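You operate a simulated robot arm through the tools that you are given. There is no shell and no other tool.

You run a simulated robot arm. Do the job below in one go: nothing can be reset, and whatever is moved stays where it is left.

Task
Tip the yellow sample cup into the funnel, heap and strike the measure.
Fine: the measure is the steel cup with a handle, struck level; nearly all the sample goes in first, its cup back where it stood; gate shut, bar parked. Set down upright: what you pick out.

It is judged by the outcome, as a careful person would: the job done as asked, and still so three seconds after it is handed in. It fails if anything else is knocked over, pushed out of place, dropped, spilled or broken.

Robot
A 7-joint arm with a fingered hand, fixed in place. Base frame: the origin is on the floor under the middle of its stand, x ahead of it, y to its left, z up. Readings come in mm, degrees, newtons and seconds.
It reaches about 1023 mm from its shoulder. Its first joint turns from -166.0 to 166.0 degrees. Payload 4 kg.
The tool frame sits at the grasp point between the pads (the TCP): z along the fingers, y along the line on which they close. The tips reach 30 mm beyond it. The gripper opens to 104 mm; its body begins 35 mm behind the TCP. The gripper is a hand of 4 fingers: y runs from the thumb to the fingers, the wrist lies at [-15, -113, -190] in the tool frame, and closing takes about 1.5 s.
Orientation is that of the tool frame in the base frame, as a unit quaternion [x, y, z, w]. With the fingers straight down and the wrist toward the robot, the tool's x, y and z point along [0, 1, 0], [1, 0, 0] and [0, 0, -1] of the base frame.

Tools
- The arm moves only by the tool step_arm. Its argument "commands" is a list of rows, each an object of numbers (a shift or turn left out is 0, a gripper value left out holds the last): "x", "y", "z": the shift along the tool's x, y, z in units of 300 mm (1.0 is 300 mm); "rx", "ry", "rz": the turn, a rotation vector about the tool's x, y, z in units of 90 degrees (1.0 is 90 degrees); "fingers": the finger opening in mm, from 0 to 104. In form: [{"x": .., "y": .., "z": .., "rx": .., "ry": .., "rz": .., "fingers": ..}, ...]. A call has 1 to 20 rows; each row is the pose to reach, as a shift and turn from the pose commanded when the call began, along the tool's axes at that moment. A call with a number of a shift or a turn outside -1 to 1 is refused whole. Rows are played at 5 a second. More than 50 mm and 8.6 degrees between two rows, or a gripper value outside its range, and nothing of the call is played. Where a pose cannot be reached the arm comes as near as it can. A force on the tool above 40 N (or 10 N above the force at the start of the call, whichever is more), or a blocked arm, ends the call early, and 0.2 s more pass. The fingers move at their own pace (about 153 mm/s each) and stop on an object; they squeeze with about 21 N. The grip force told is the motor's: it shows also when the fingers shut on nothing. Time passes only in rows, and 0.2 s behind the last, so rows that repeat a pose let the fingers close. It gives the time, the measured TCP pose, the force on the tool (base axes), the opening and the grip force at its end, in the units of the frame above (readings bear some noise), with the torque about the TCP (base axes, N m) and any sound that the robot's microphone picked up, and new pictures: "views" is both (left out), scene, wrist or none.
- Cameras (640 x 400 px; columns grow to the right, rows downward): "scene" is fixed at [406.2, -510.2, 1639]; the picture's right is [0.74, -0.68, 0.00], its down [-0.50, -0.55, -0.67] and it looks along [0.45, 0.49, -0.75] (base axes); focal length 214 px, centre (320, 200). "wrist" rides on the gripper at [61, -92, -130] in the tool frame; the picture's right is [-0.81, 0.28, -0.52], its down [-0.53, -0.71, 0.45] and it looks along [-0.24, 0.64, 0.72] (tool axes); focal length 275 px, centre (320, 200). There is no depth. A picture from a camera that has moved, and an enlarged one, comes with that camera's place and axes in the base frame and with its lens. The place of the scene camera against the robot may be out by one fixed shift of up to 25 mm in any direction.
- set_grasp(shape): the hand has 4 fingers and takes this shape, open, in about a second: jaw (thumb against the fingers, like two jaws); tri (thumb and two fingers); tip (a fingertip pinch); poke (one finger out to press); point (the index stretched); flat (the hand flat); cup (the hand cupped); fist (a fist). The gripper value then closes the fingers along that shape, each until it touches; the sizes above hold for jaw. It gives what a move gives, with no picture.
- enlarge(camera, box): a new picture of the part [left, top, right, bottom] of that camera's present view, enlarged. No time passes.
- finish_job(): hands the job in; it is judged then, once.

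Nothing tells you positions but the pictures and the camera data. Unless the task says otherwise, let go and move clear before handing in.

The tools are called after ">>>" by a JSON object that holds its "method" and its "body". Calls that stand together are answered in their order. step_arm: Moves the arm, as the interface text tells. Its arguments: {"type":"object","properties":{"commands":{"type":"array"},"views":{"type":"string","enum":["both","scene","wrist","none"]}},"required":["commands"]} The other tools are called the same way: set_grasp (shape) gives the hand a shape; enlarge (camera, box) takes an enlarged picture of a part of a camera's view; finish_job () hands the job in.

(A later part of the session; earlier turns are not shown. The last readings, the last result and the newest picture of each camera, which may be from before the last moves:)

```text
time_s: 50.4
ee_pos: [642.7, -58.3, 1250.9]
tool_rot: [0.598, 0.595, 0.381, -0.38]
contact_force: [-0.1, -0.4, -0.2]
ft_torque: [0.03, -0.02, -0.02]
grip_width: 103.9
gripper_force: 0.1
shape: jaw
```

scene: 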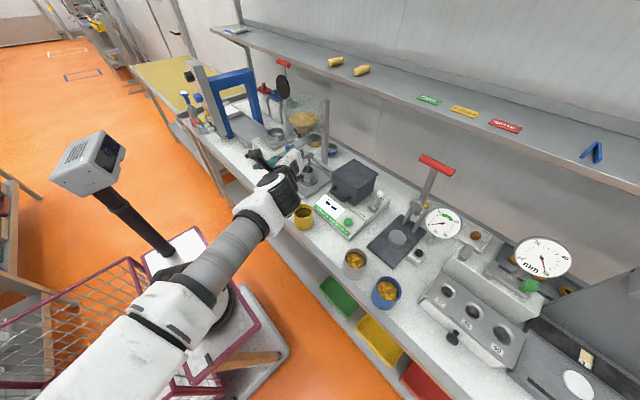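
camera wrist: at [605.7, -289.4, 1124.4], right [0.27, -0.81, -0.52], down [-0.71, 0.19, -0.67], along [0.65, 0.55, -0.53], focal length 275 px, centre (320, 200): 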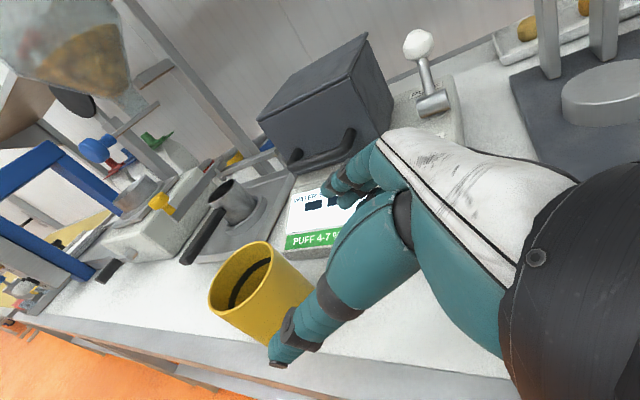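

Now rolling the hand toward the fingers-forward, thumb-right pose, the first half (72°).

>>> {"method": "step_arm", "body": {"commands": [{"rx": 0.0029, "ry": -0.059, "rz": -0.0665}, {"rx": 0.0058, "ry": -0.118, "rz": -0.1329}, {"rx": 0.0086, "ry": -0.177, "rz": -0.1994}, {"rx": 0.0115, "ry": -0.236, "rz": -0.2658}, {"rx": 0.0144, "ry": -0.2949, "rz": -0.3323}, {"rx": 0.0173, "ry": -0.3539, "rz": -0.3987}, {"rx": 0.0201, "ry": -0.4129, "rz": -0.4652}, {"rx": 0.023, "ry": -0.4719, "rz": -0.5316}, {"rx": 0.0259, "ry": -0.5309, "rz": -0.5981}, {"rx": 0.0259, "ry": -0.5309, "rz": -0.5981}], "views": "none"}}

>>> {"method": "step_arm", "body": {"commands": [{"rx": 0.0028, "ry": -0.0573, "rz": -0.0645}, {"rx": 0.0056, "ry": -0.1145, "rz": -0.129}, {"rx": 0.0084, "ry": -0.1718, "rz": -0.1935}, {"rx": 0.0112, "ry": -0.229, "rz": -0.258}, {"rx": 0.014, "ry": -0.2863, "rz": -0.3226}, {"rx": 0.0168, "ry": -0.3436, "rz": -0.3871}, {"rx": 0.0196, "ry": -0.4008, "rz": -0.4516}, {"rx": 0.0224, "ry": -0.4581, "rz": -0.5161}, {"rx": 0.0252, "ry": -0.5154, "rz": -0.5807}, {"rx": 0.0252, "ry": -0.5154, "rz": -0.5807}], "views": "both"}}

```text
time_s: 52.6
ee_pos: [641.8, -60.6, 1249.9]
tool_rot: [0.363, 0.899, 0.23, 0.081]
contact_force: [-0.2, -0.3, -0.7]
ft_torque: [0.05, -0.02, -0.01]
grip_width: 103.8
gripper_force: 0.1
shape: jaw
```

```text
time_s: 54.8
ee_pos: [640.9, -60.3, 1250.1]
tool_rot: [0.0, 0.865, -0.001, 0.501]
contact_force: [-1.0, -0.4, -0.3]
ft_torque: [0.04, 0.0, -0.01]
grip_width: 103.9
gripper_force: 0.0
shape: jaw
camera wrist: at [497.6, -153.3, 1262.2], right [-0.04, 0.28, 0.96], down [0.66, -0.71, 0.24], along [0.75, 0.64, -0.15], focal length 275 px, centre (320, 200)
```

scene: 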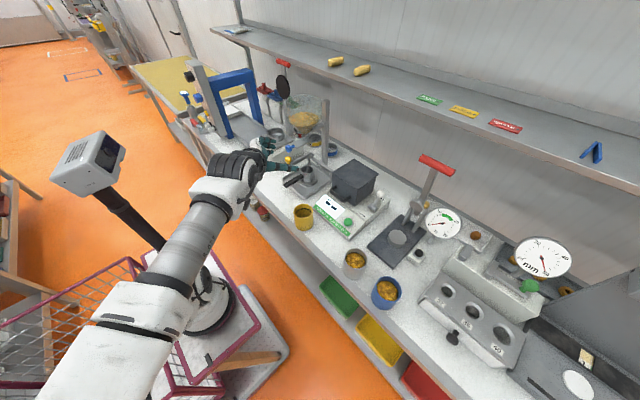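
wrist: 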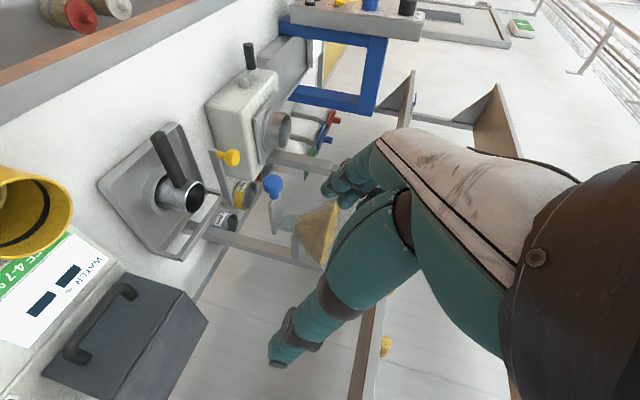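

The thumb-right, fingers-forward pose (30° down) is fully reachable. I'll enlarge the upside-down wrist view to refine the knob and bar positions from this third direction.

>>> {"method": "enlarge", "body": {"camera": "wrist", "box": [120, 110, 350, 270]}}

>>> {"method": "enlarge", "body": {"camera": "wrist", "box": [200, 140, 300, 210]}}

>>> {"method": "enlarge", "body": {"camera": "scene", "box": [270, 90, 350, 200]}}

```text
2.50 times, centred on (235, 190) of wrist
camera zoom: at [497.6, -153.3, 1262.2], right [-0.04, 0.28, 0.96], down [0.66, -0.71, 0.24], along [0.75, 0.64, -0.15], focal length 688 px, centre (532, 225)
```

zoom: 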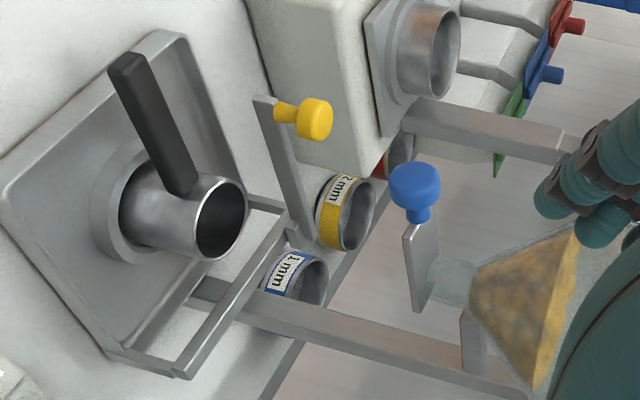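

```text
5.71 times, centred on (250, 175) of wrist
camera zoom: at [497.6, -153.3, 1262.2], right [-0.04, 0.28, 0.96], down [0.66, -0.71, 0.24], along [0.75, 0.64, -0.15], focal length 1573 px, centre (720, 343)
```

zoom: 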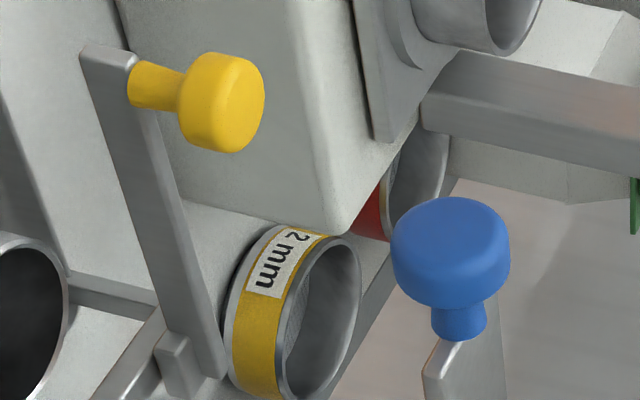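

```text
3.64 times, centred on (310, 145) of scene
camera zoom: at [406.2, -510.2, 1639.0], right [0.74, -0.68, 0.0], down [-0.5, -0.55, -0.67], along [0.45, 0.49, -0.75], focal length 780 px, centre (356, 400)
```

zoom: 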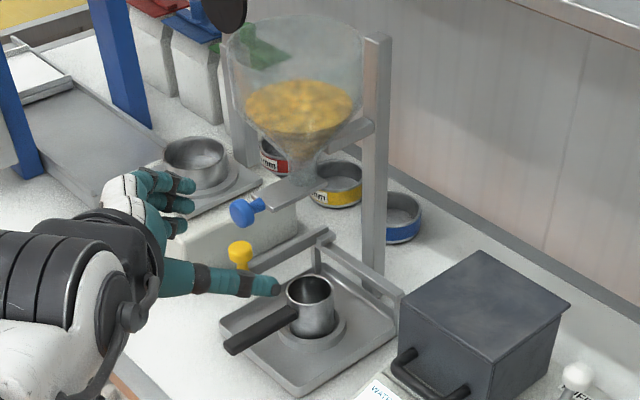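

The knob positions hold within a few mm: blue head about 31 mm across at (790, 105, 1126), yellow head at (818, 171, 1023). I'll move to a pre-grasp point in front of the blue knob.

>>> {"method": "step_arm", "body": {"commands": [{"x": 0.0219, "y": 0.11, "z": 0.0581}, {"x": 0.0439, "y": 0.22, "z": 0.1161}, {"x": 0.0658, "y": 0.33, "z": 0.1742}, {"x": 0.0878, "y": 0.44, "z": 0.2322}, {"x": 0.1097, "y": 0.55, "z": 0.2903}, {"x": 0.1097, "y": 0.55, "z": 0.2903}], "views": "both"}}

>>> {"method": "enlarge", "body": {"camera": "scene", "box": [240, 90, 350, 200]}}

```text
time_s: 56.2
ee_pos: [700.5, 105.4, 1177.8]
tool_rot: [0.0, 0.866, 0.0, 0.5]
contact_force: [-0.4, 0.1, 0.4]
ft_torque: [-0.03, -0.02, 0.0]
grip_width: 103.8
gripper_force: 0.0
shape: jaw
camera wrist: at [556.8, 12.5, 1189.4], right [-0.04, 0.28, 0.96], down [0.66, -0.71, 0.23], along [0.75, 0.64, -0.15], focal length 275 px, centre (320, 200)
```

scene: 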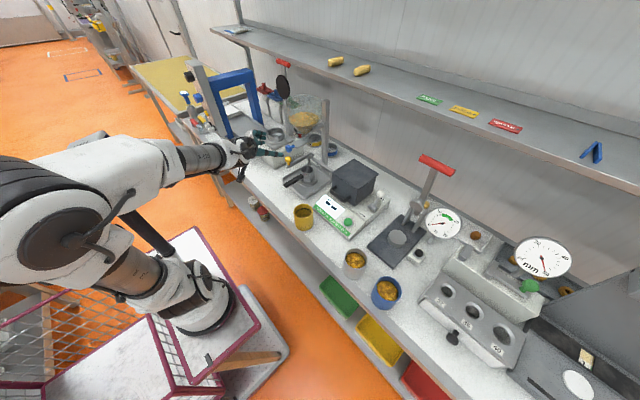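
wrist: 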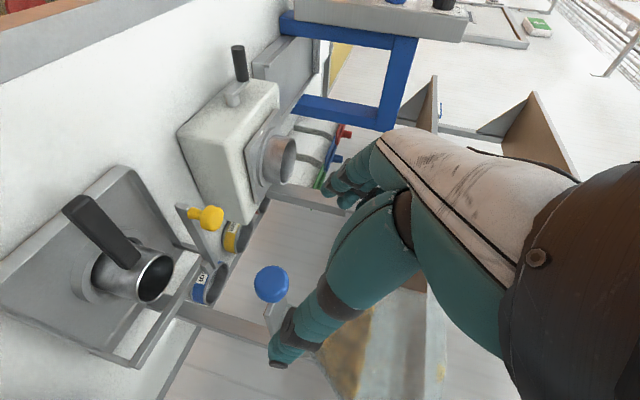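

```text
3.64 times, centred on (295, 145) of scene
camera zoom: at [406.2, -510.2, 1639.0], right [0.74, -0.68, 0.0], down [-0.5, -0.55, -0.67], along [0.45, 0.49, -0.75], focal length 780 px, centre (411, 400)
```

zoom: 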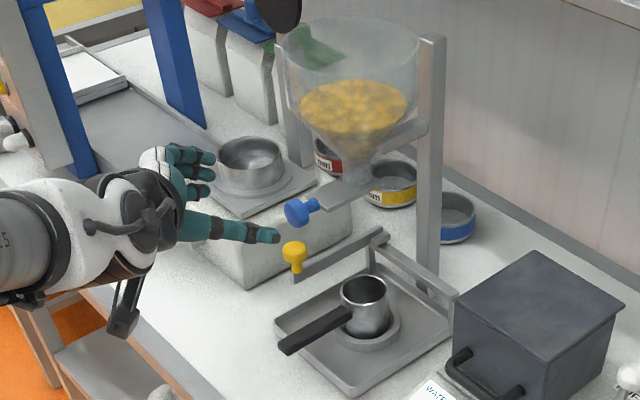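

The blue knob lies on the finger line within about 2 mm. I'll advance toward it, first 60 mm.

>>> {"method": "step_arm", "body": {"commands": [{"z": 0.07}, {"z": 0.14}, {"z": 0.2}, {"z": 0.2}], "views": "wrist"}}

>>> {"method": "enlarge", "body": {"camera": "scene", "box": [260, 110, 330, 170]}}

```text
time_s: 57.2
ee_pos: [753.1, 105.8, 1147.1]
tool_rot: [0.0, 0.866, -0.001, 0.501]
contact_force: [0.7, -0.5, 0.0]
ft_torque: [-0.03, -0.01, -0.01]
grip_width: 103.8
gripper_force: 0.1
shape: jaw
camera wrist: at [609.3, 12.9, 1159.3], right [-0.04, 0.28, 0.96], down [0.66, -0.71, 0.23], along [0.75, 0.64, -0.15], focal length 275 px, centre (320, 200)
```

wrist: 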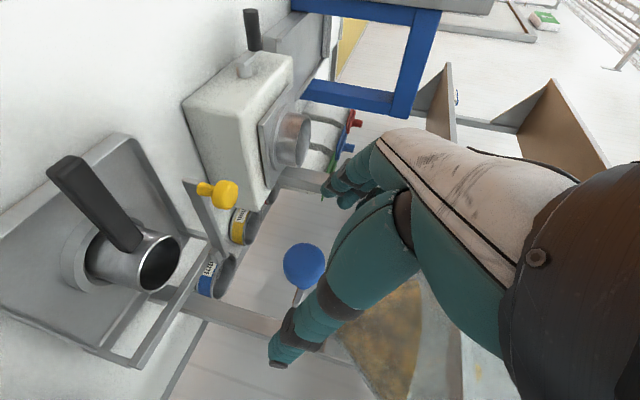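

```text
6.67 times, centred on (295, 140) of scene
camera zoom: at [406.2, -510.2, 1639.0], right [0.74, -0.68, 0.0], down [-0.5, -0.55, -0.67], along [0.45, 0.49, -0.75], focal length 1430 px, centre (487, 600)
```

zoom: 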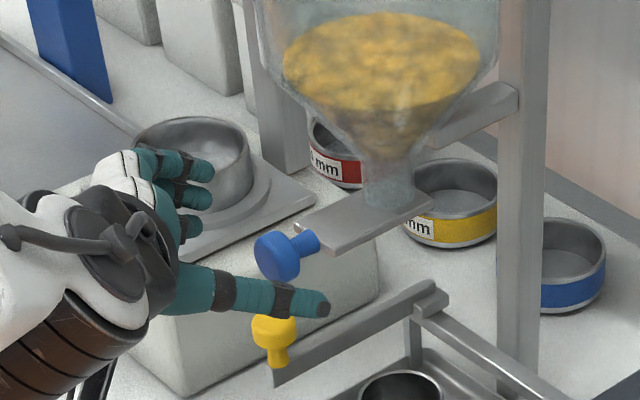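

The knob is between thumb and fingers. I'll go the last 35 mm and then close on it.

>>> {"method": "step_arm", "body": {"commands": [{"z": 0.04}, {"z": 0.08}, {"z": 0.1183}, {"z": 0.1183}], "views": "wrist"}}

>>> {"method": "enlarge", "body": {"camera": "scene", "box": [260, 110, 330, 170]}}

>>> {"method": "enlarge", "body": {"camera": "wrist", "box": [240, 150, 420, 320]}}

```text
time_s: 58.2
ee_pos: [782.7, 104.4, 1130.5]
tool_rot: [0.0, 0.866, -0.001, 0.501]
contact_force: [-0.1, -0.2, 0.4]
ft_torque: [0.02, -0.03, 0.02]
grip_width: 104.0
gripper_force: 0.1
shape: jaw
camera wrist: at [639.5, 11.2, 1141.8], right [-0.04, 0.28, 0.96], down [0.66, -0.71, 0.23], along [0.75, 0.64, -0.15], focal length 275 px, centre (320, 200)
```

wrist: 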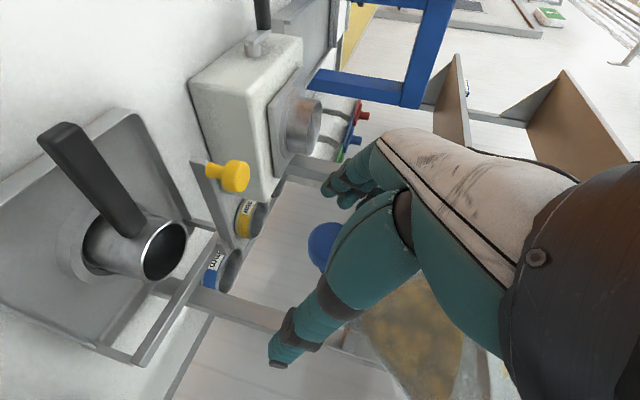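

```text
6.67 times, centred on (295, 140) of scene
camera zoom: at [406.2, -510.2, 1639.0], right [0.74, -0.68, 0.0], down [-0.5, -0.55, -0.67], along [0.45, 0.49, -0.75], focal length 1430 px, centre (487, 600)
```

zoom: 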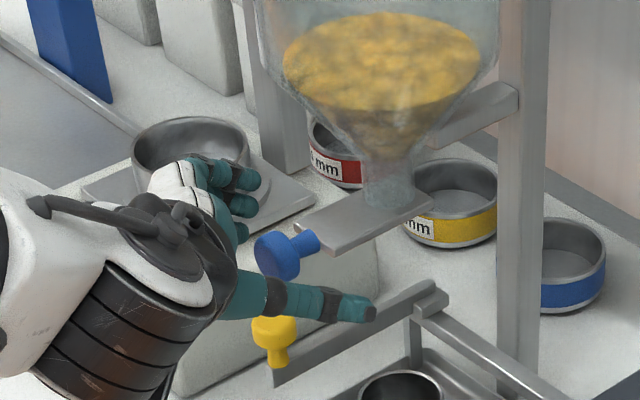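

```text
2.35 times, centred on (330, 235) of wrist
camera zoom: at [639.5, 11.2, 1141.8], right [-0.04, 0.28, 0.96], down [0.66, -0.71, 0.23], along [0.75, 0.64, -0.15], focal length 648 px, centre (296, 118)
```

zoom: 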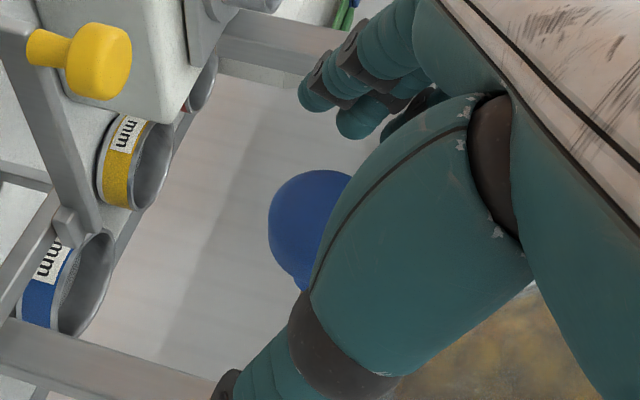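

The blue knob sits centred between thumb and fingers. Closing the hand on it now.

>>> {"method": "step_arm", "body": {"commands": [{"fingers": 80}, {"fingers": 60}, {"fingers": 45}, {"fingers": 35}, {"fingers": 25}, {"fingers": 10}, {"fingers": 0}, {"fingers": 0}, {"fingers": 0}, {"fingers": 0}], "views": "wrist"}}

>>> {"method": "enlarge", "body": {"camera": "scene", "box": [260, 110, 330, 170]}}

>>> {"method": "enlarge", "body": {"camera": "wrist", "box": [240, 150, 420, 320]}}

```text
time_s: 60.4
ee_pos: [782.0, 104.2, 1129.1]
tool_rot: [0.0, 0.867, -0.001, 0.499]
contact_force: [-0.4, 0.3, -7.6]
ft_torque: [0.03, 0.02, 0.41]
grip_width: 22.7
gripper_force: 21.1
shape: jaw
camera wrist: at [639.6, 11.2, 1141.7], right [-0.04, 0.28, 0.96], down [0.66, -0.71, 0.23], along [0.75, 0.64, -0.15], focal length 275 px, centre (320, 200)
```

wrist: 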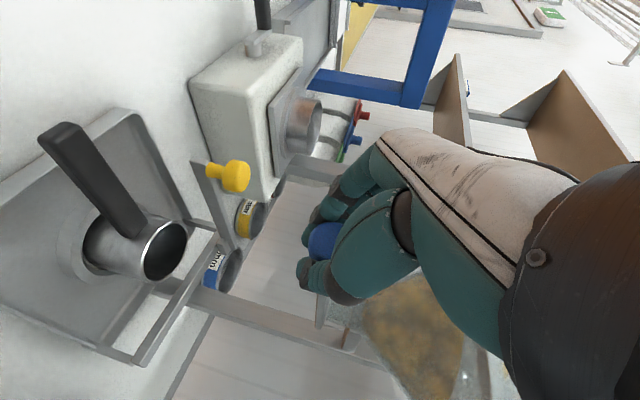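

```text
6.67 times, centred on (295, 140) of scene
camera zoom: at [406.2, -510.2, 1639.0], right [0.74, -0.68, 0.0], down [-0.5, -0.55, -0.67], along [0.45, 0.49, -0.75], focal length 1430 px, centre (487, 600)
```

zoom: 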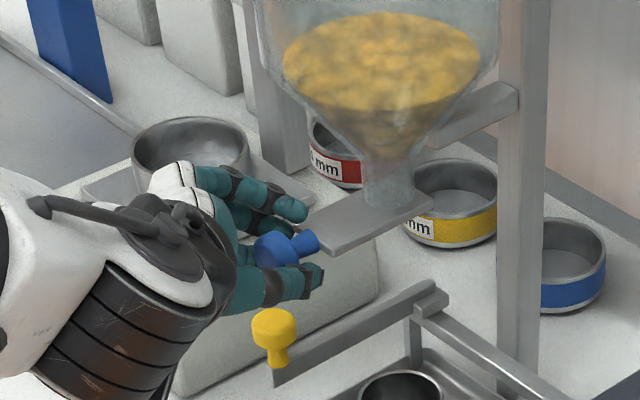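

```text
2.35 times, centred on (330, 235) of wrist
camera zoom: at [639.6, 11.2, 1141.7], right [-0.04, 0.28, 0.96], down [0.66, -0.71, 0.23], along [0.75, 0.64, -0.15], focal length 648 px, centre (296, 118)
```

zoom: 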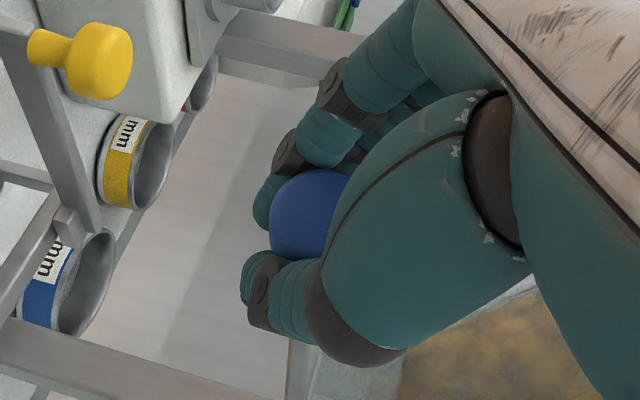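

The fingers wrap around the knob head with 21 N. I'll test the gate with a short pull of 15 mm toward me and straight back, to see that it slides and how it flows.

>>> {"method": "step_arm", "body": {"commands": [{"x": 0.0125, "z": -0.0217}, {"x": 0.025, "z": -0.0433}, {"x": 0.0125, "z": -0.0217}, {"x": 0.0, "z": 0.0}, {"x": 0.0, "z": 0.0}], "views": "wrist"}}

>>> {"method": "enlarge", "body": {"camera": "scene", "box": [260, 110, 340, 190]}}

```text
time_s: 61.6
ee_pos: [783.8, 104.6, 1130.9]
tool_rot: [0.001, 0.866, -0.002, 0.499]
contact_force: [-2.5, -2.4, -13.0]
ft_torque: [-0.06, 0.17, 0.34]
grip_width: 23.1
gripper_force: 20.6
shape: jaw
camera wrist: at [640.3, 11.3, 1142.1], right [-0.04, 0.28, 0.96], down [0.66, -0.71, 0.23], along [0.75, 0.64, -0.15], focal length 275 px, centre (320, 200)
```

wrist: 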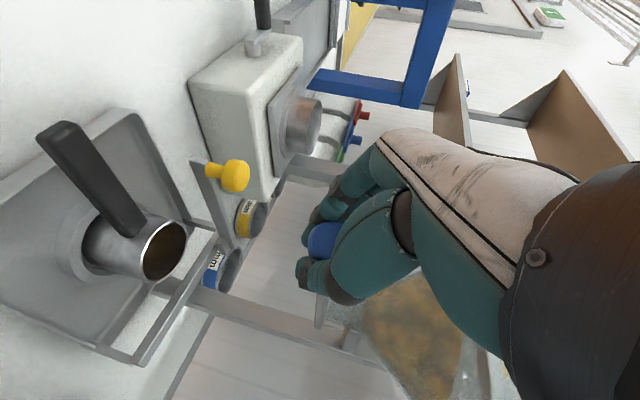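

```text
5.00 times, centred on (300, 150) of scene
camera zoom: at [406.2, -510.2, 1639.0], right [0.74, -0.68, 0.0], down [-0.5, -0.55, -0.67], along [0.45, 0.49, -0.75], focal length 1072 px, centre (420, 450)
```

zoom: 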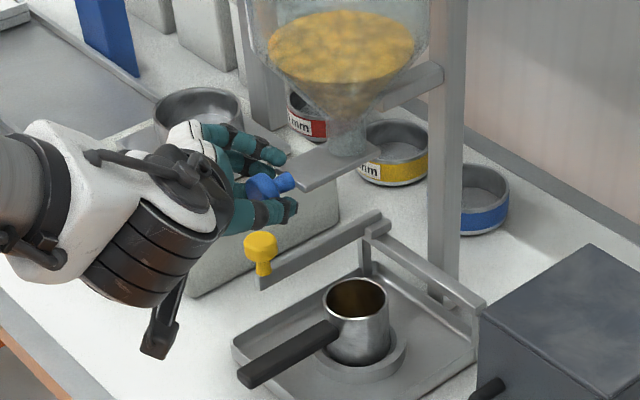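

The gate works: some sample has dropped into the measure and no stream is visible now. I'll look closely at the level and the gate.

>>> {"method": "enlarge", "body": {"camera": "scene", "box": [295, 155, 335, 185]}}

>>> {"method": "enlarge", "body": {"camera": "scene", "box": [280, 105, 330, 150]}}

>>> {"method": "enlarge", "body": {"camera": "wrist", "box": [60, 190, 240, 310]}}

```text
13.33 times, centred on (315, 170) of scene
camera zoom: at [406.2, -510.2, 1639.0], right [0.74, -0.68, 0.0], down [-0.5, -0.55, -0.67], along [0.45, 0.49, -0.75], focal length 2860 px, centre (387, 600)
```

zoom: 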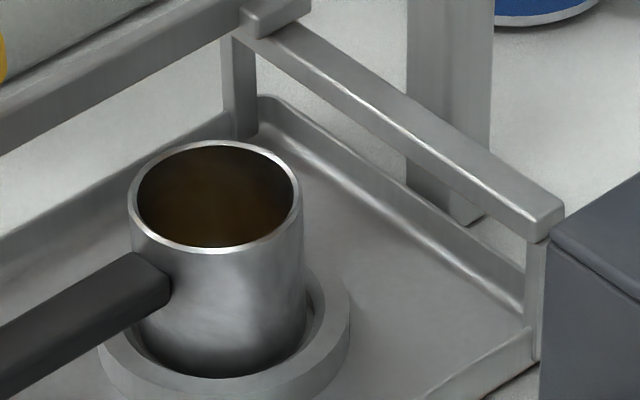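

```text
8.89 times, centred on (305, 128) of scene
camera zoom: at [406.2, -510.2, 1639.0], right [0.74, -0.68, 0.0], down [-0.5, -0.55, -0.67], along [0.45, 0.49, -0.75], focal length 1906 px, centre (453, 844)
```

zoom: 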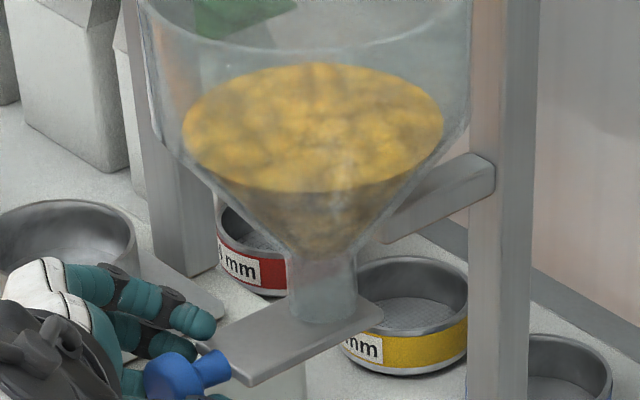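

```text
3.33 times, centred on (150, 250) of wrist
camera zoom: at [640.3, 11.3, 1142.1], right [-0.04, 0.28, 0.96], down [0.66, -0.71, 0.23], along [0.75, 0.64, -0.15], focal length 918 px, centre (887, 33)
```

zoom: 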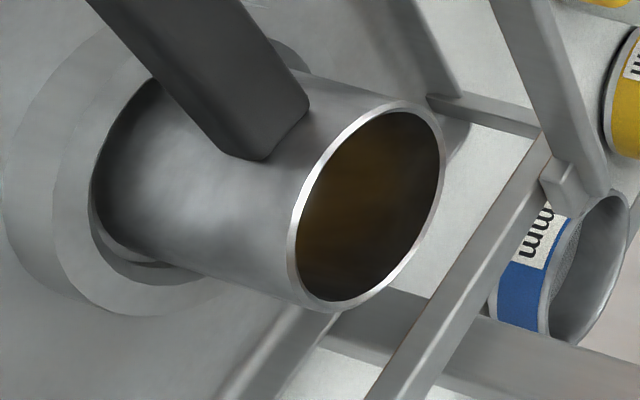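

Only a thin layer at the bottom so far. I'll open 25 mm for about a second and close again.

>>> {"method": "step_arm", "body": {"commands": [{"x": 0.0208, "z": -0.0361}, {"x": 0.0417, "z": -0.0722}, {"x": 0.0417, "z": -0.0722}, {"x": 0.0417, "z": -0.0722}, {"x": 0.0208, "z": -0.0361}, {"x": 0.0, "z": 0.0}, {"x": 0.0, "z": 0.0}], "views": "wrist"}}

>>> {"method": "enlarge", "body": {"camera": "scene", "box": [295, 155, 335, 185]}}

>>> {"method": "enlarge", "body": {"camera": "scene", "box": [270, 100, 340, 160]}}

>>> {"method": "enlarge", "body": {"camera": "wrist", "box": [60, 190, 240, 310]}}

```text
time_s: 63.2
ee_pos: [784.0, 104.7, 1130.4]
tool_rot: [0.001, 0.866, -0.001, 0.5]
contact_force: [0.2, -7.5, -8.2]
ft_torque: [-0.02, 0.05, 0.27]
grip_width: 23.0
gripper_force: 21.2
shape: jaw
camera wrist: at [640.0, 12.2, 1141.6], right [-0.04, 0.28, 0.96], down [0.66, -0.71, 0.23], along [0.75, 0.64, -0.15], focal length 275 px, centre (320, 200)
```

wrist: 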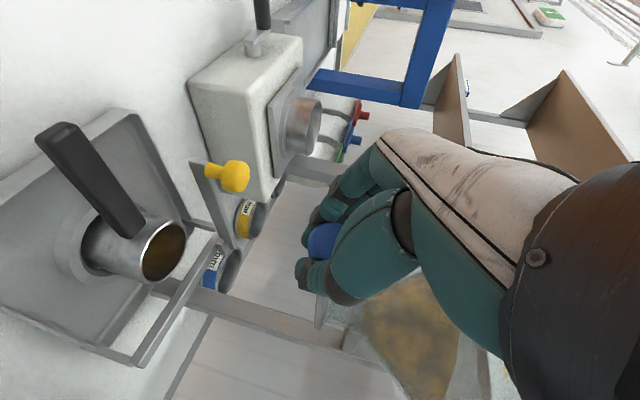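

```text
13.33 times, centred on (315, 170) of scene
camera zoom: at [406.2, -510.2, 1639.0], right [0.74, -0.68, 0.0], down [-0.5, -0.55, -0.67], along [0.45, 0.49, -0.75], focal length 2860 px, centre (387, 600)
```

zoom: 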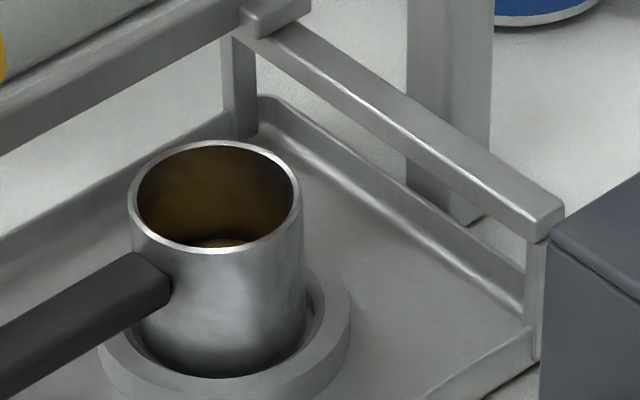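

```text
6.67 times, centred on (305, 130) of scene
camera zoom: at [406.2, -510.2, 1639.0], right [0.74, -0.68, 0.0], down [-0.5, -0.55, -0.67], along [0.45, 0.49, -0.75], focal length 1430 px, centre (420, 667)
```

zoom: 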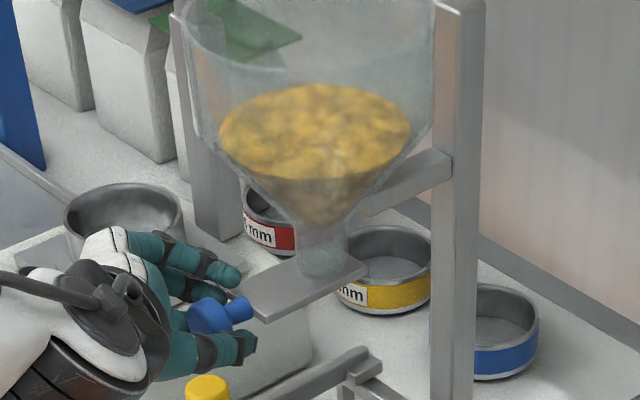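

```text
3.33 times, centred on (150, 250) of wrist
camera zoom: at [640.0, 12.2, 1141.6], right [-0.04, 0.28, 0.96], down [0.66, -0.71, 0.23], along [0.75, 0.64, -0.15], focal length 918 px, centre (887, 33)
```

zoom: 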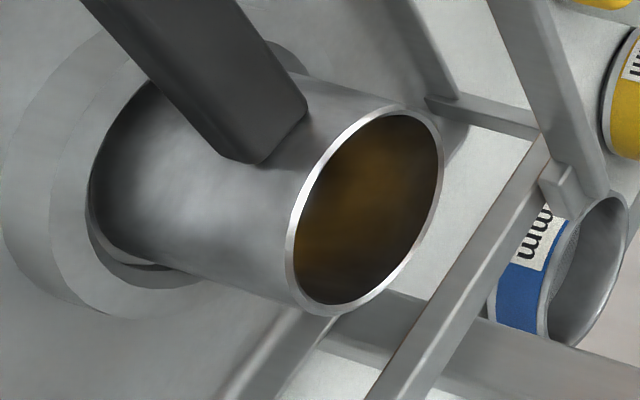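

The level is coming up slowly (perhaps a quarter full). I'll open for about 1.8 s this time and check again.

>>> {"method": "step_arm", "body": {"commands": [{"x": 0.0208, "z": -0.0361}, {"x": 0.0417, "z": -0.0722}, {"x": 0.0417, "z": -0.0722}, {"x": 0.0417, "z": -0.0722}, {"x": 0.0417, "z": -0.0722}, {"x": 0.0417, "z": -0.0722}, {"x": 0.0417, "z": -0.0722}, {"x": 0.0417, "z": -0.0722}, {"x": 0.0208, "z": -0.0361}, {"x": 0.0, "z": 0.0}, {"x": 0.0, "z": 0.0}], "views": "none"}}

>>> {"method": "enlarge", "body": {"camera": "scene", "box": [295, 155, 335, 185]}}

>>> {"method": "enlarge", "body": {"camera": "scene", "box": [270, 100, 340, 160]}}

>>> {"method": "enlarge", "body": {"camera": "wrist", "box": [60, 190, 240, 310]}}

```text
time_s: 65.6
ee_pos: [783.9, 104.0, 1129.9]
tool_rot: [0.0, 0.866, -0.002, 0.5]
contact_force: [0.3, 0.2, -14.6]
ft_torque: [-0.02, 0.09, 0.44]
grip_width: 23.3
gripper_force: 21.0
shape: jaw
```

```text
13.33 times, centred on (315, 170) of scene
camera zoom: at [406.2, -510.2, 1639.0], right [0.74, -0.68, 0.0], down [-0.5, -0.55, -0.67], along [0.45, 0.49, -0.75], focal length 2860 px, centre (387, 600)
```

zoom: 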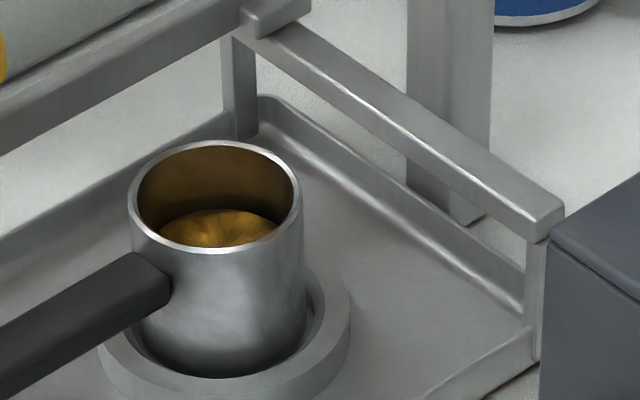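

```text
6.67 times, centred on (305, 130) of scene
camera zoom: at [406.2, -510.2, 1639.0], right [0.74, -0.68, 0.0], down [-0.5, -0.55, -0.67], along [0.45, 0.49, -0.75], focal length 1430 px, centre (420, 667)
```

zoom: 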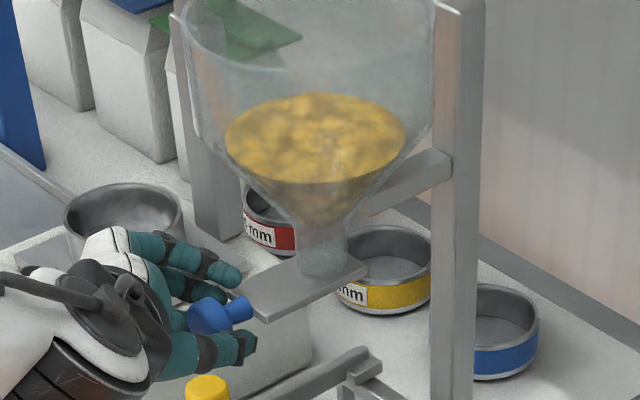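

```text
3.33 times, centred on (150, 250) of wrist
camera zoom: at [640.1, 11.1, 1142.2], right [-0.04, 0.28, 0.96], down [0.66, -0.71, 0.23], along [0.75, 0.64, -0.15], focal length 918 px, centre (887, 33)
```

zoom: 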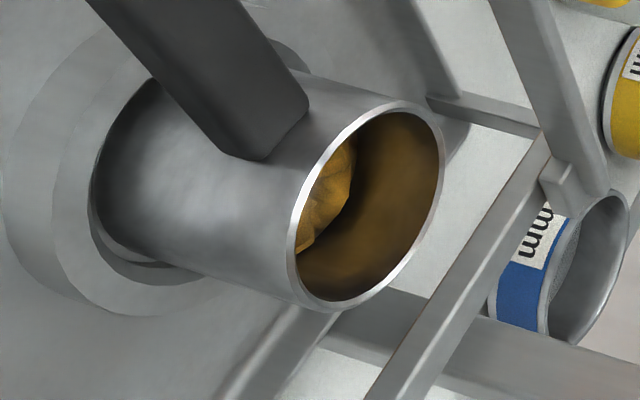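

About half full. I'll open for about 2.6 s more and check.

>>> {"method": "step_arm", "body": {"commands": [{"x": 0.0208, "z": -0.0361}, {"x": 0.0417, "z": -0.0722}, {"x": 0.0417, "z": -0.0722}, {"x": 0.0417, "z": -0.0722}, {"x": 0.0417, "z": -0.0722}, {"x": 0.0417, "z": -0.0722}, {"x": 0.0417, "z": -0.0722}, {"x": 0.0417, "z": -0.0722}, {"x": 0.0417, "z": -0.0722}, {"x": 0.0417, "z": -0.0722}, {"x": 0.0417, "z": -0.0722}, {"x": 0.0417, "z": -0.0722}, {"x": 0.0208, "z": -0.0361}, {"x": 0.0, "z": 0.0}, {"x": 0.0, "z": 0.0}], "views": "none"}}

>>> {"method": "enlarge", "body": {"camera": "scene", "box": [295, 155, 335, 185]}}

>>> {"method": "enlarge", "body": {"camera": "scene", "box": [270, 100, 340, 160]}}

>>> {"method": "enlarge", "body": {"camera": "wrist", "box": [60, 190, 240, 310]}}

```text
time_s: 68.8
ee_pos: [784.4, 104.0, 1129.3]
tool_rot: [0.0, 0.866, -0.001, 0.501]
contact_force: [-1.5, 1.0, -10.6]
ft_torque: [-0.01, 0.06, 0.48]
grip_width: 23.0
gripper_force: 21.5
shape: jaw
```

```text
13.33 times, centred on (315, 170) of scene
camera zoom: at [406.2, -510.2, 1639.0], right [0.74, -0.68, 0.0], down [-0.5, -0.55, -0.67], along [0.45, 0.49, -0.75], focal length 2860 px, centre (387, 600)
```

zoom: 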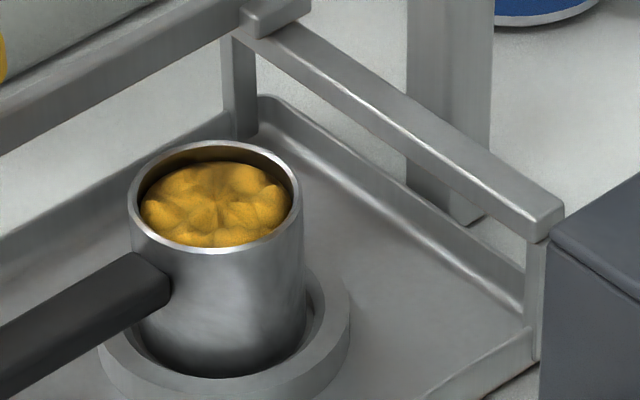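

```text
6.67 times, centred on (305, 130) of scene
camera zoom: at [406.2, -510.2, 1639.0], right [0.74, -0.68, 0.0], down [-0.5, -0.55, -0.67], along [0.45, 0.49, -0.75], focal length 1430 px, centre (420, 667)
```

zoom: 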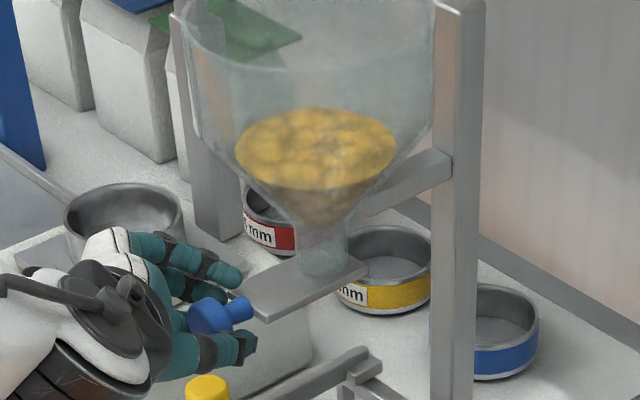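

```text
3.33 times, centred on (150, 250) of wrist
camera zoom: at [640.3, 10.9, 1141.9], right [-0.04, 0.28, 0.96], down [0.66, -0.71, 0.23], along [0.75, 0.64, -0.15], focal length 918 px, centre (887, 33)
```

zoom: 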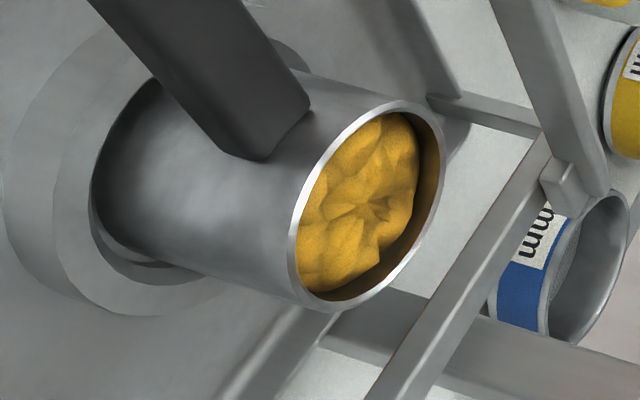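

Now about 7 mm below the rim. I'll open about 1.2 s more to heap it, then check.

>>> {"method": "step_arm", "body": {"commands": [{"x": 0.0208, "z": -0.0361}, {"x": 0.0417, "z": -0.0722}, {"x": 0.0417, "z": -0.0722}, {"x": 0.0417, "z": -0.0722}, {"x": 0.0417, "z": -0.0722}, {"x": 0.0417, "z": -0.0722}, {"x": 0.0208, "z": -0.0361}, {"x": 0.0, "z": 0.0}, {"x": 0.0, "z": 0.0}], "views": "none"}}

>>> {"method": "enlarge", "body": {"camera": "scene", "box": [295, 155, 335, 185]}}

>>> {"method": "enlarge", "body": {"camera": "scene", "box": [270, 100, 340, 160]}}

>>> {"method": "enlarge", "body": {"camera": "wrist", "box": [60, 190, 240, 310]}}

```text
time_s: 70.8
ee_pos: [785.1, 103.7, 1130.7]
tool_rot: [0.001, 0.866, -0.001, 0.5]
contact_force: [0.2, 1.9, -8.9]
ft_torque: [0.02, -0.02, 0.47]
grip_width: 23.1
gripper_force: 20.4
shape: jaw
```

```text
13.33 times, centred on (315, 170) of scene
camera zoom: at [406.2, -510.2, 1639.0], right [0.74, -0.68, 0.0], down [-0.5, -0.55, -0.67], along [0.45, 0.49, -0.75], focal length 2860 px, centre (387, 600)
```

zoom: 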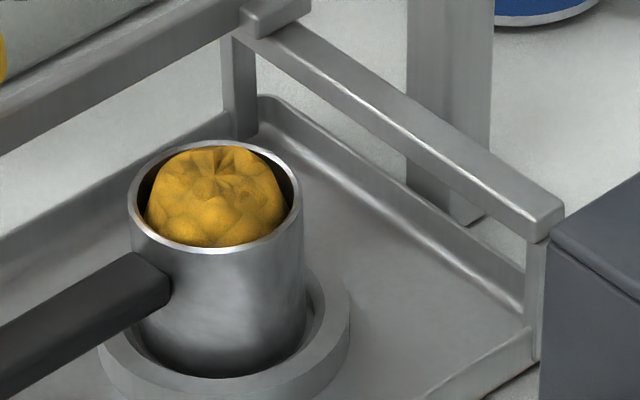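

```text
6.67 times, centred on (305, 130) of scene
camera zoom: at [406.2, -510.2, 1639.0], right [0.74, -0.68, 0.0], down [-0.5, -0.55, -0.67], along [0.45, 0.49, -0.75], focal length 1430 px, centre (420, 667)
```

zoom: 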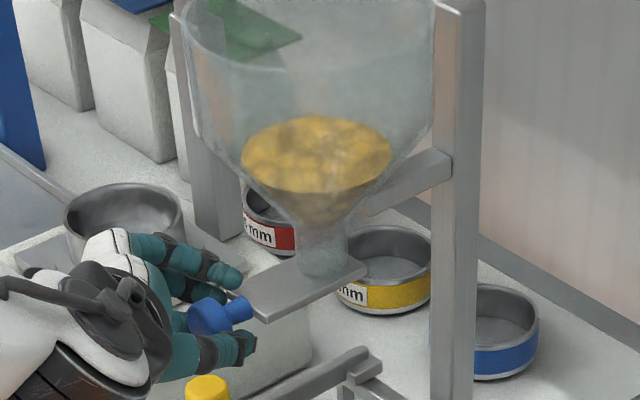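

```text
3.33 times, centred on (150, 250) of wrist
camera zoom: at [639.7, 10.3, 1141.8], right [-0.04, 0.28, 0.96], down [0.66, -0.71, 0.23], along [0.75, 0.64, -0.15], focal length 918 px, centre (887, 33)
```

zoom: 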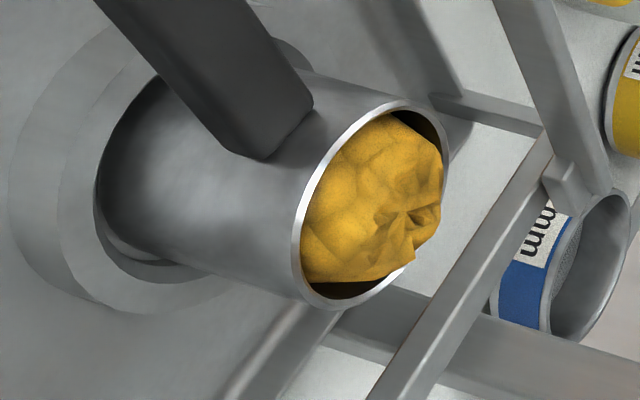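

It is now heaped above the rim in the middle, though the edges still look a little low. I'll add a short half-second burst so the heap covers the whole mouth.

>>> {"method": "step_arm", "body": {"commands": [{"x": 0.0208, "z": -0.0361}, {"x": 0.0417, "z": -0.0722}, {"x": 0.0417, "z": -0.0722}, {"x": 0.0208, "z": -0.0361}, {"x": 0.0, "z": 0.0}, {"x": 0.0, "z": 0.0}], "views": "none"}}

>>> {"method": "enlarge", "body": {"camera": "scene", "box": [295, 155, 335, 185]}}

>>> {"method": "enlarge", "body": {"camera": "scene", "box": [260, 100, 340, 180]}}

>>> {"method": "enlarge", "body": {"camera": "wrist", "box": [60, 190, 240, 310]}}

```text
time_s: 72.2
ee_pos: [785.1, 103.5, 1128.9]
tool_rot: [0.0, 0.867, -0.001, 0.499]
contact_force: [-0.9, -1.0, -11.7]
ft_torque: [0.01, 0.06, 0.39]
grip_width: 23.3
gripper_force: 20.6
shape: jaw
```

```text
13.33 times, centred on (315, 170) of scene
camera zoom: at [406.2, -510.2, 1639.0], right [0.74, -0.68, 0.0], down [-0.5, -0.55, -0.67], along [0.45, 0.49, -0.75], focal length 2860 px, centre (387, 600)
```

zoom: 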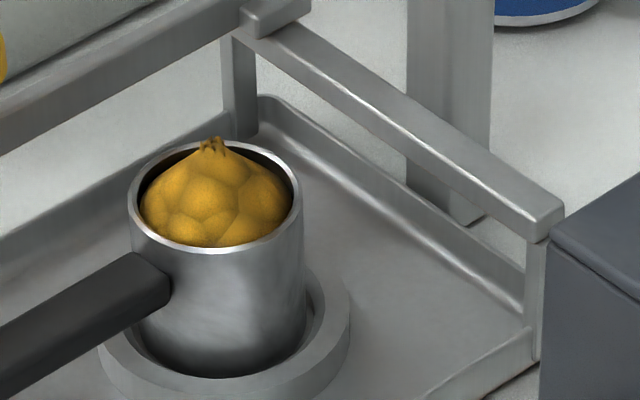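

```text
5.00 times, centred on (300, 140) of scene
camera zoom: at [406.2, -510.2, 1639.0], right [0.74, -0.68, 0.0], down [-0.5, -0.55, -0.67], along [0.45, 0.49, -0.75], focal length 1072 px, centre (420, 500)
```

zoom: 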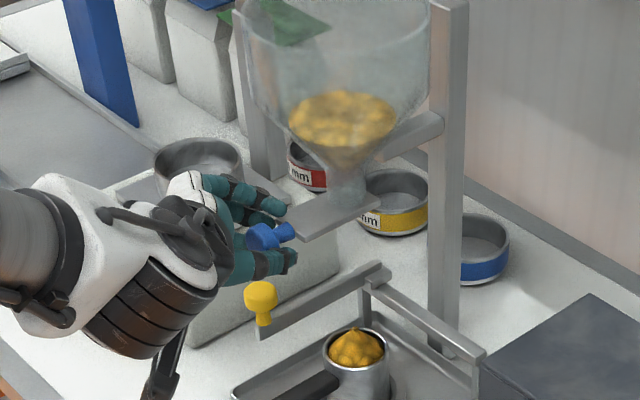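

```text
3.33 times, centred on (150, 250) of wrist
camera zoom: at [640.1, 10.6, 1141.9], right [-0.04, 0.28, 0.96], down [0.66, -0.71, 0.23], along [0.75, 0.64, -0.15], focal length 918 px, centre (887, 33)
```

zoom: 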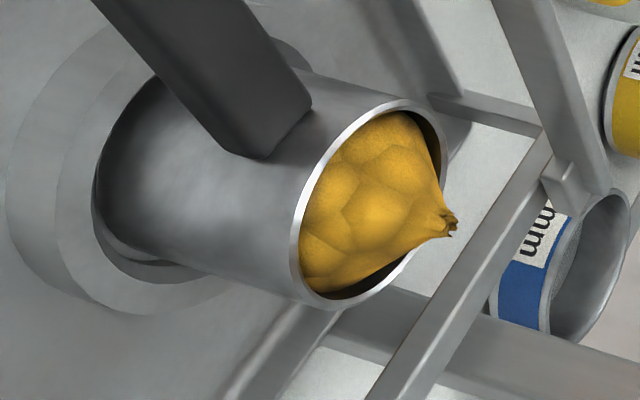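

The measure is heaped to a peak and there is no stream. The gate slide is back where it started, so I'll let go of the blue knob and back off along the finger direction.

>>> {"method": "step_arm", "body": {"commands": [{"fingers": 35}, {"fingers": 50}, {"fingers": 75}, {"fingers": 104}, {"fingers": 104}, {"fingers": 104}], "views": "none"}}

>>> {"method": "step_arm", "body": {"commands": [{"z": -0.06}, {"z": -0.14}, {"z": -0.22}, {"z": -0.3}, {"z": -0.3}], "views": "both"}}

>>> {"method": "enlarge", "body": {"camera": "scene", "box": [270, 100, 340, 160]}}

>>> {"method": "enlarge", "body": {"camera": "wrist", "box": [60, 130, 360, 350]}}

```text
time_s: 73.6
ee_pos: [783.2, 104.6, 1129.8]
tool_rot: [0.001, 0.866, 0.0, 0.5]
contact_force: [-0.6, 0.6, -0.5]
ft_torque: [-0.03, -0.01, 0.04]
grip_width: 103.7
gripper_force: 0.0
shape: jaw
```

```text
time_s: 74.8
ee_pos: [705.5, 104.4, 1174.7]
tool_rot: [0.0, 0.866, -0.001, 0.5]
contact_force: [0.0, 0.2, -0.4]
ft_torque: [-0.02, -0.05, 0.0]
grip_width: 103.9
gripper_force: 0.0
shape: jaw
camera wrist: at [560.4, 11.1, 1186.8], right [-0.04, 0.28, 0.96], down [0.66, -0.71, 0.23], along [0.75, 0.64, -0.15], focal length 275 px, centre (320, 200)
```

scene: 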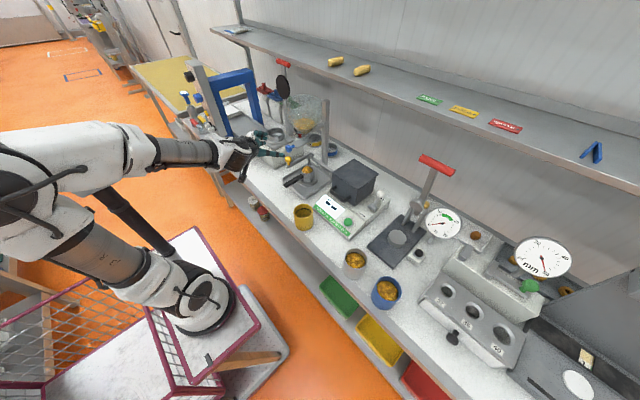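
wrist: 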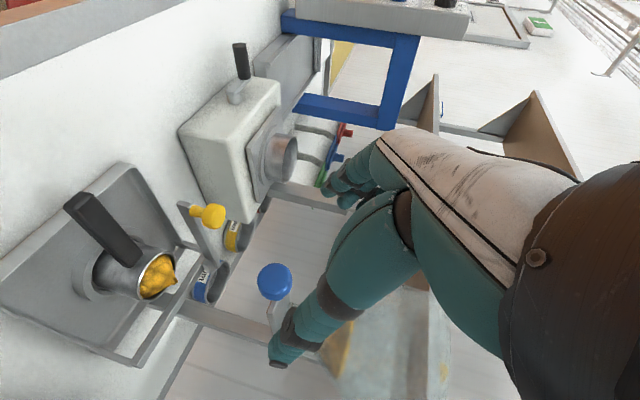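

```text
6.67 times, centred on (305, 130) of scene
camera zoom: at [406.2, -510.2, 1639.0], right [0.74, -0.68, 0.0], down [-0.5, -0.55, -0.67], along [0.45, 0.49, -0.75], focal length 1430 px, centre (420, 667)
```

zoom: 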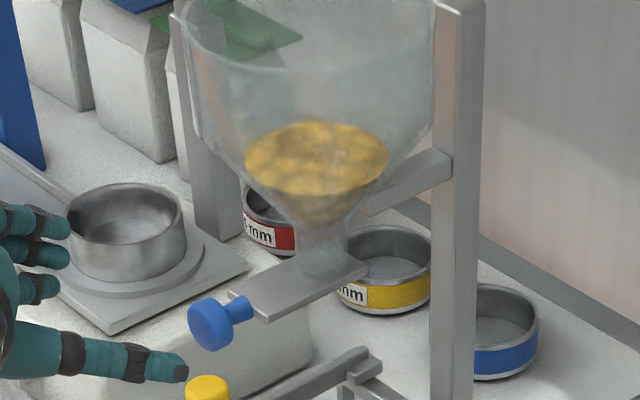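

```text
1.82 times, centred on (210, 240) of wrist
camera zoom: at [560.4, 11.1, 1186.8], right [-0.04, 0.28, 0.96], down [0.66, -0.71, 0.23], along [0.75, 0.64, -0.15], focal length 500 px, centre (520, 127)
```

zoom: 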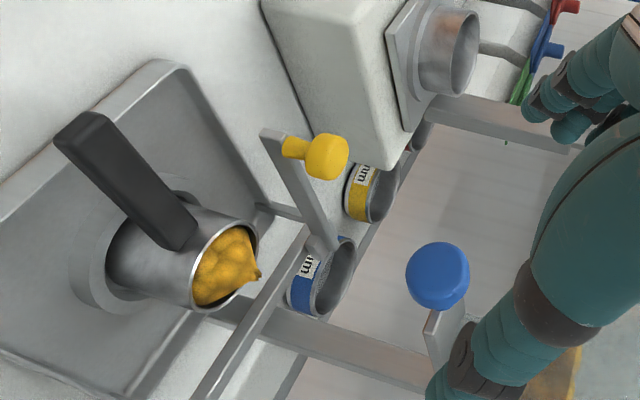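

The gate knob is back at its original place and nothing flows. Next I go to a pre-grasp point in front of the yellow bar knob, below the blue knob.

>>> {"method": "step_arm", "body": {"commands": [{"x": 0.0626, "y": 0.0555, "z": 0.0611}, {"x": 0.1252, "y": 0.111, "z": 0.1222}, {"x": 0.1878, "y": 0.1665, "z": 0.1832}, {"x": 0.2504, "y": 0.222, "z": 0.2443}, {"x": 0.2504, "y": 0.222, "z": 0.2443}], "views": "both"}}

>>> {"method": "enlarge", "body": {"camera": "scene", "box": [260, 120, 330, 180]}}

>>> {"method": "enlarge", "body": {"camera": "wrist", "box": [160, 150, 380, 380]}}

```text
time_s: 76.0
ee_pos: [733.5, 171.1, 1073.5]
tool_rot: [0.0, 0.866, -0.002, 0.5]
contact_force: [-0.7, 0.5, 1.1]
ft_torque: [0.02, 0.0, -0.02]
grip_width: 103.9
gripper_force: 0.0
shape: jaw
camera wrist: at [587.9, 78.4, 1086.3], right [-0.04, 0.28, 0.96], down [0.66, -0.71, 0.23], along [0.75, 0.64, -0.15], focal length 275 px, centre (320, 200)
```

scene: 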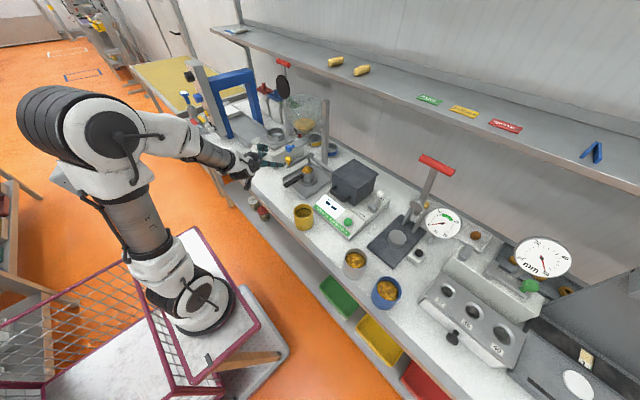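
wrist: 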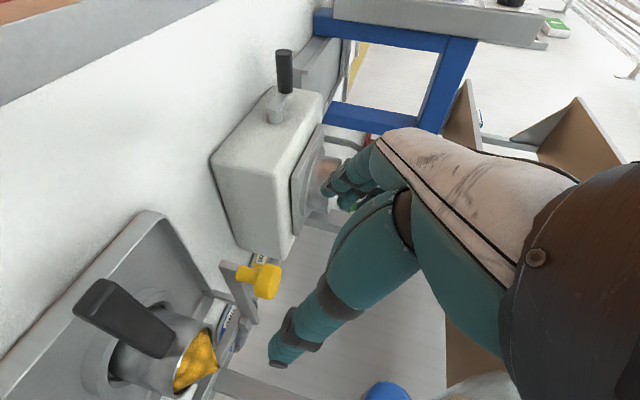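

```text
6.67 times, centred on (295, 150) of scene
camera zoom: at [406.2, -510.2, 1639.0], right [0.74, -0.68, 0.0], down [-0.5, -0.55, -0.67], along [0.45, 0.49, -0.75], focal length 1430 px, centre (487, 533)
```

zoom: 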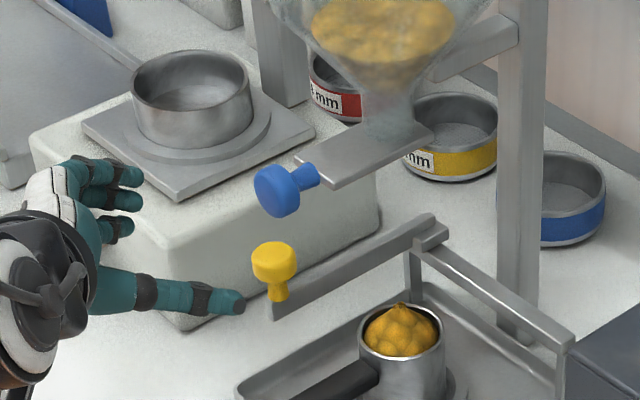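

```text
1.74 times, centred on (270, 265) of wrist
camera zoom: at [587.9, 78.4, 1086.3], right [-0.04, 0.28, 0.96], down [0.66, -0.71, 0.23], along [0.75, 0.64, -0.15], focal length 479 px, centre (407, 87)
```

zoom: 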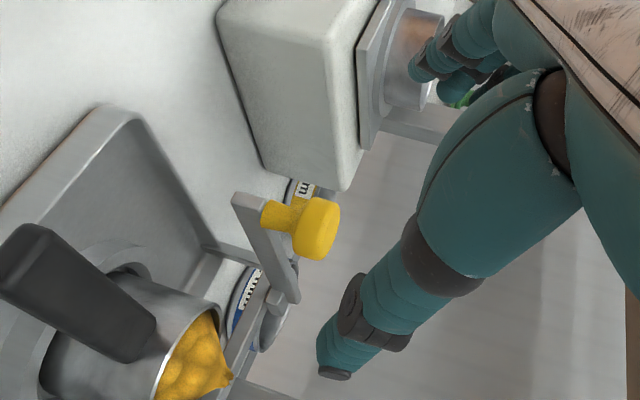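

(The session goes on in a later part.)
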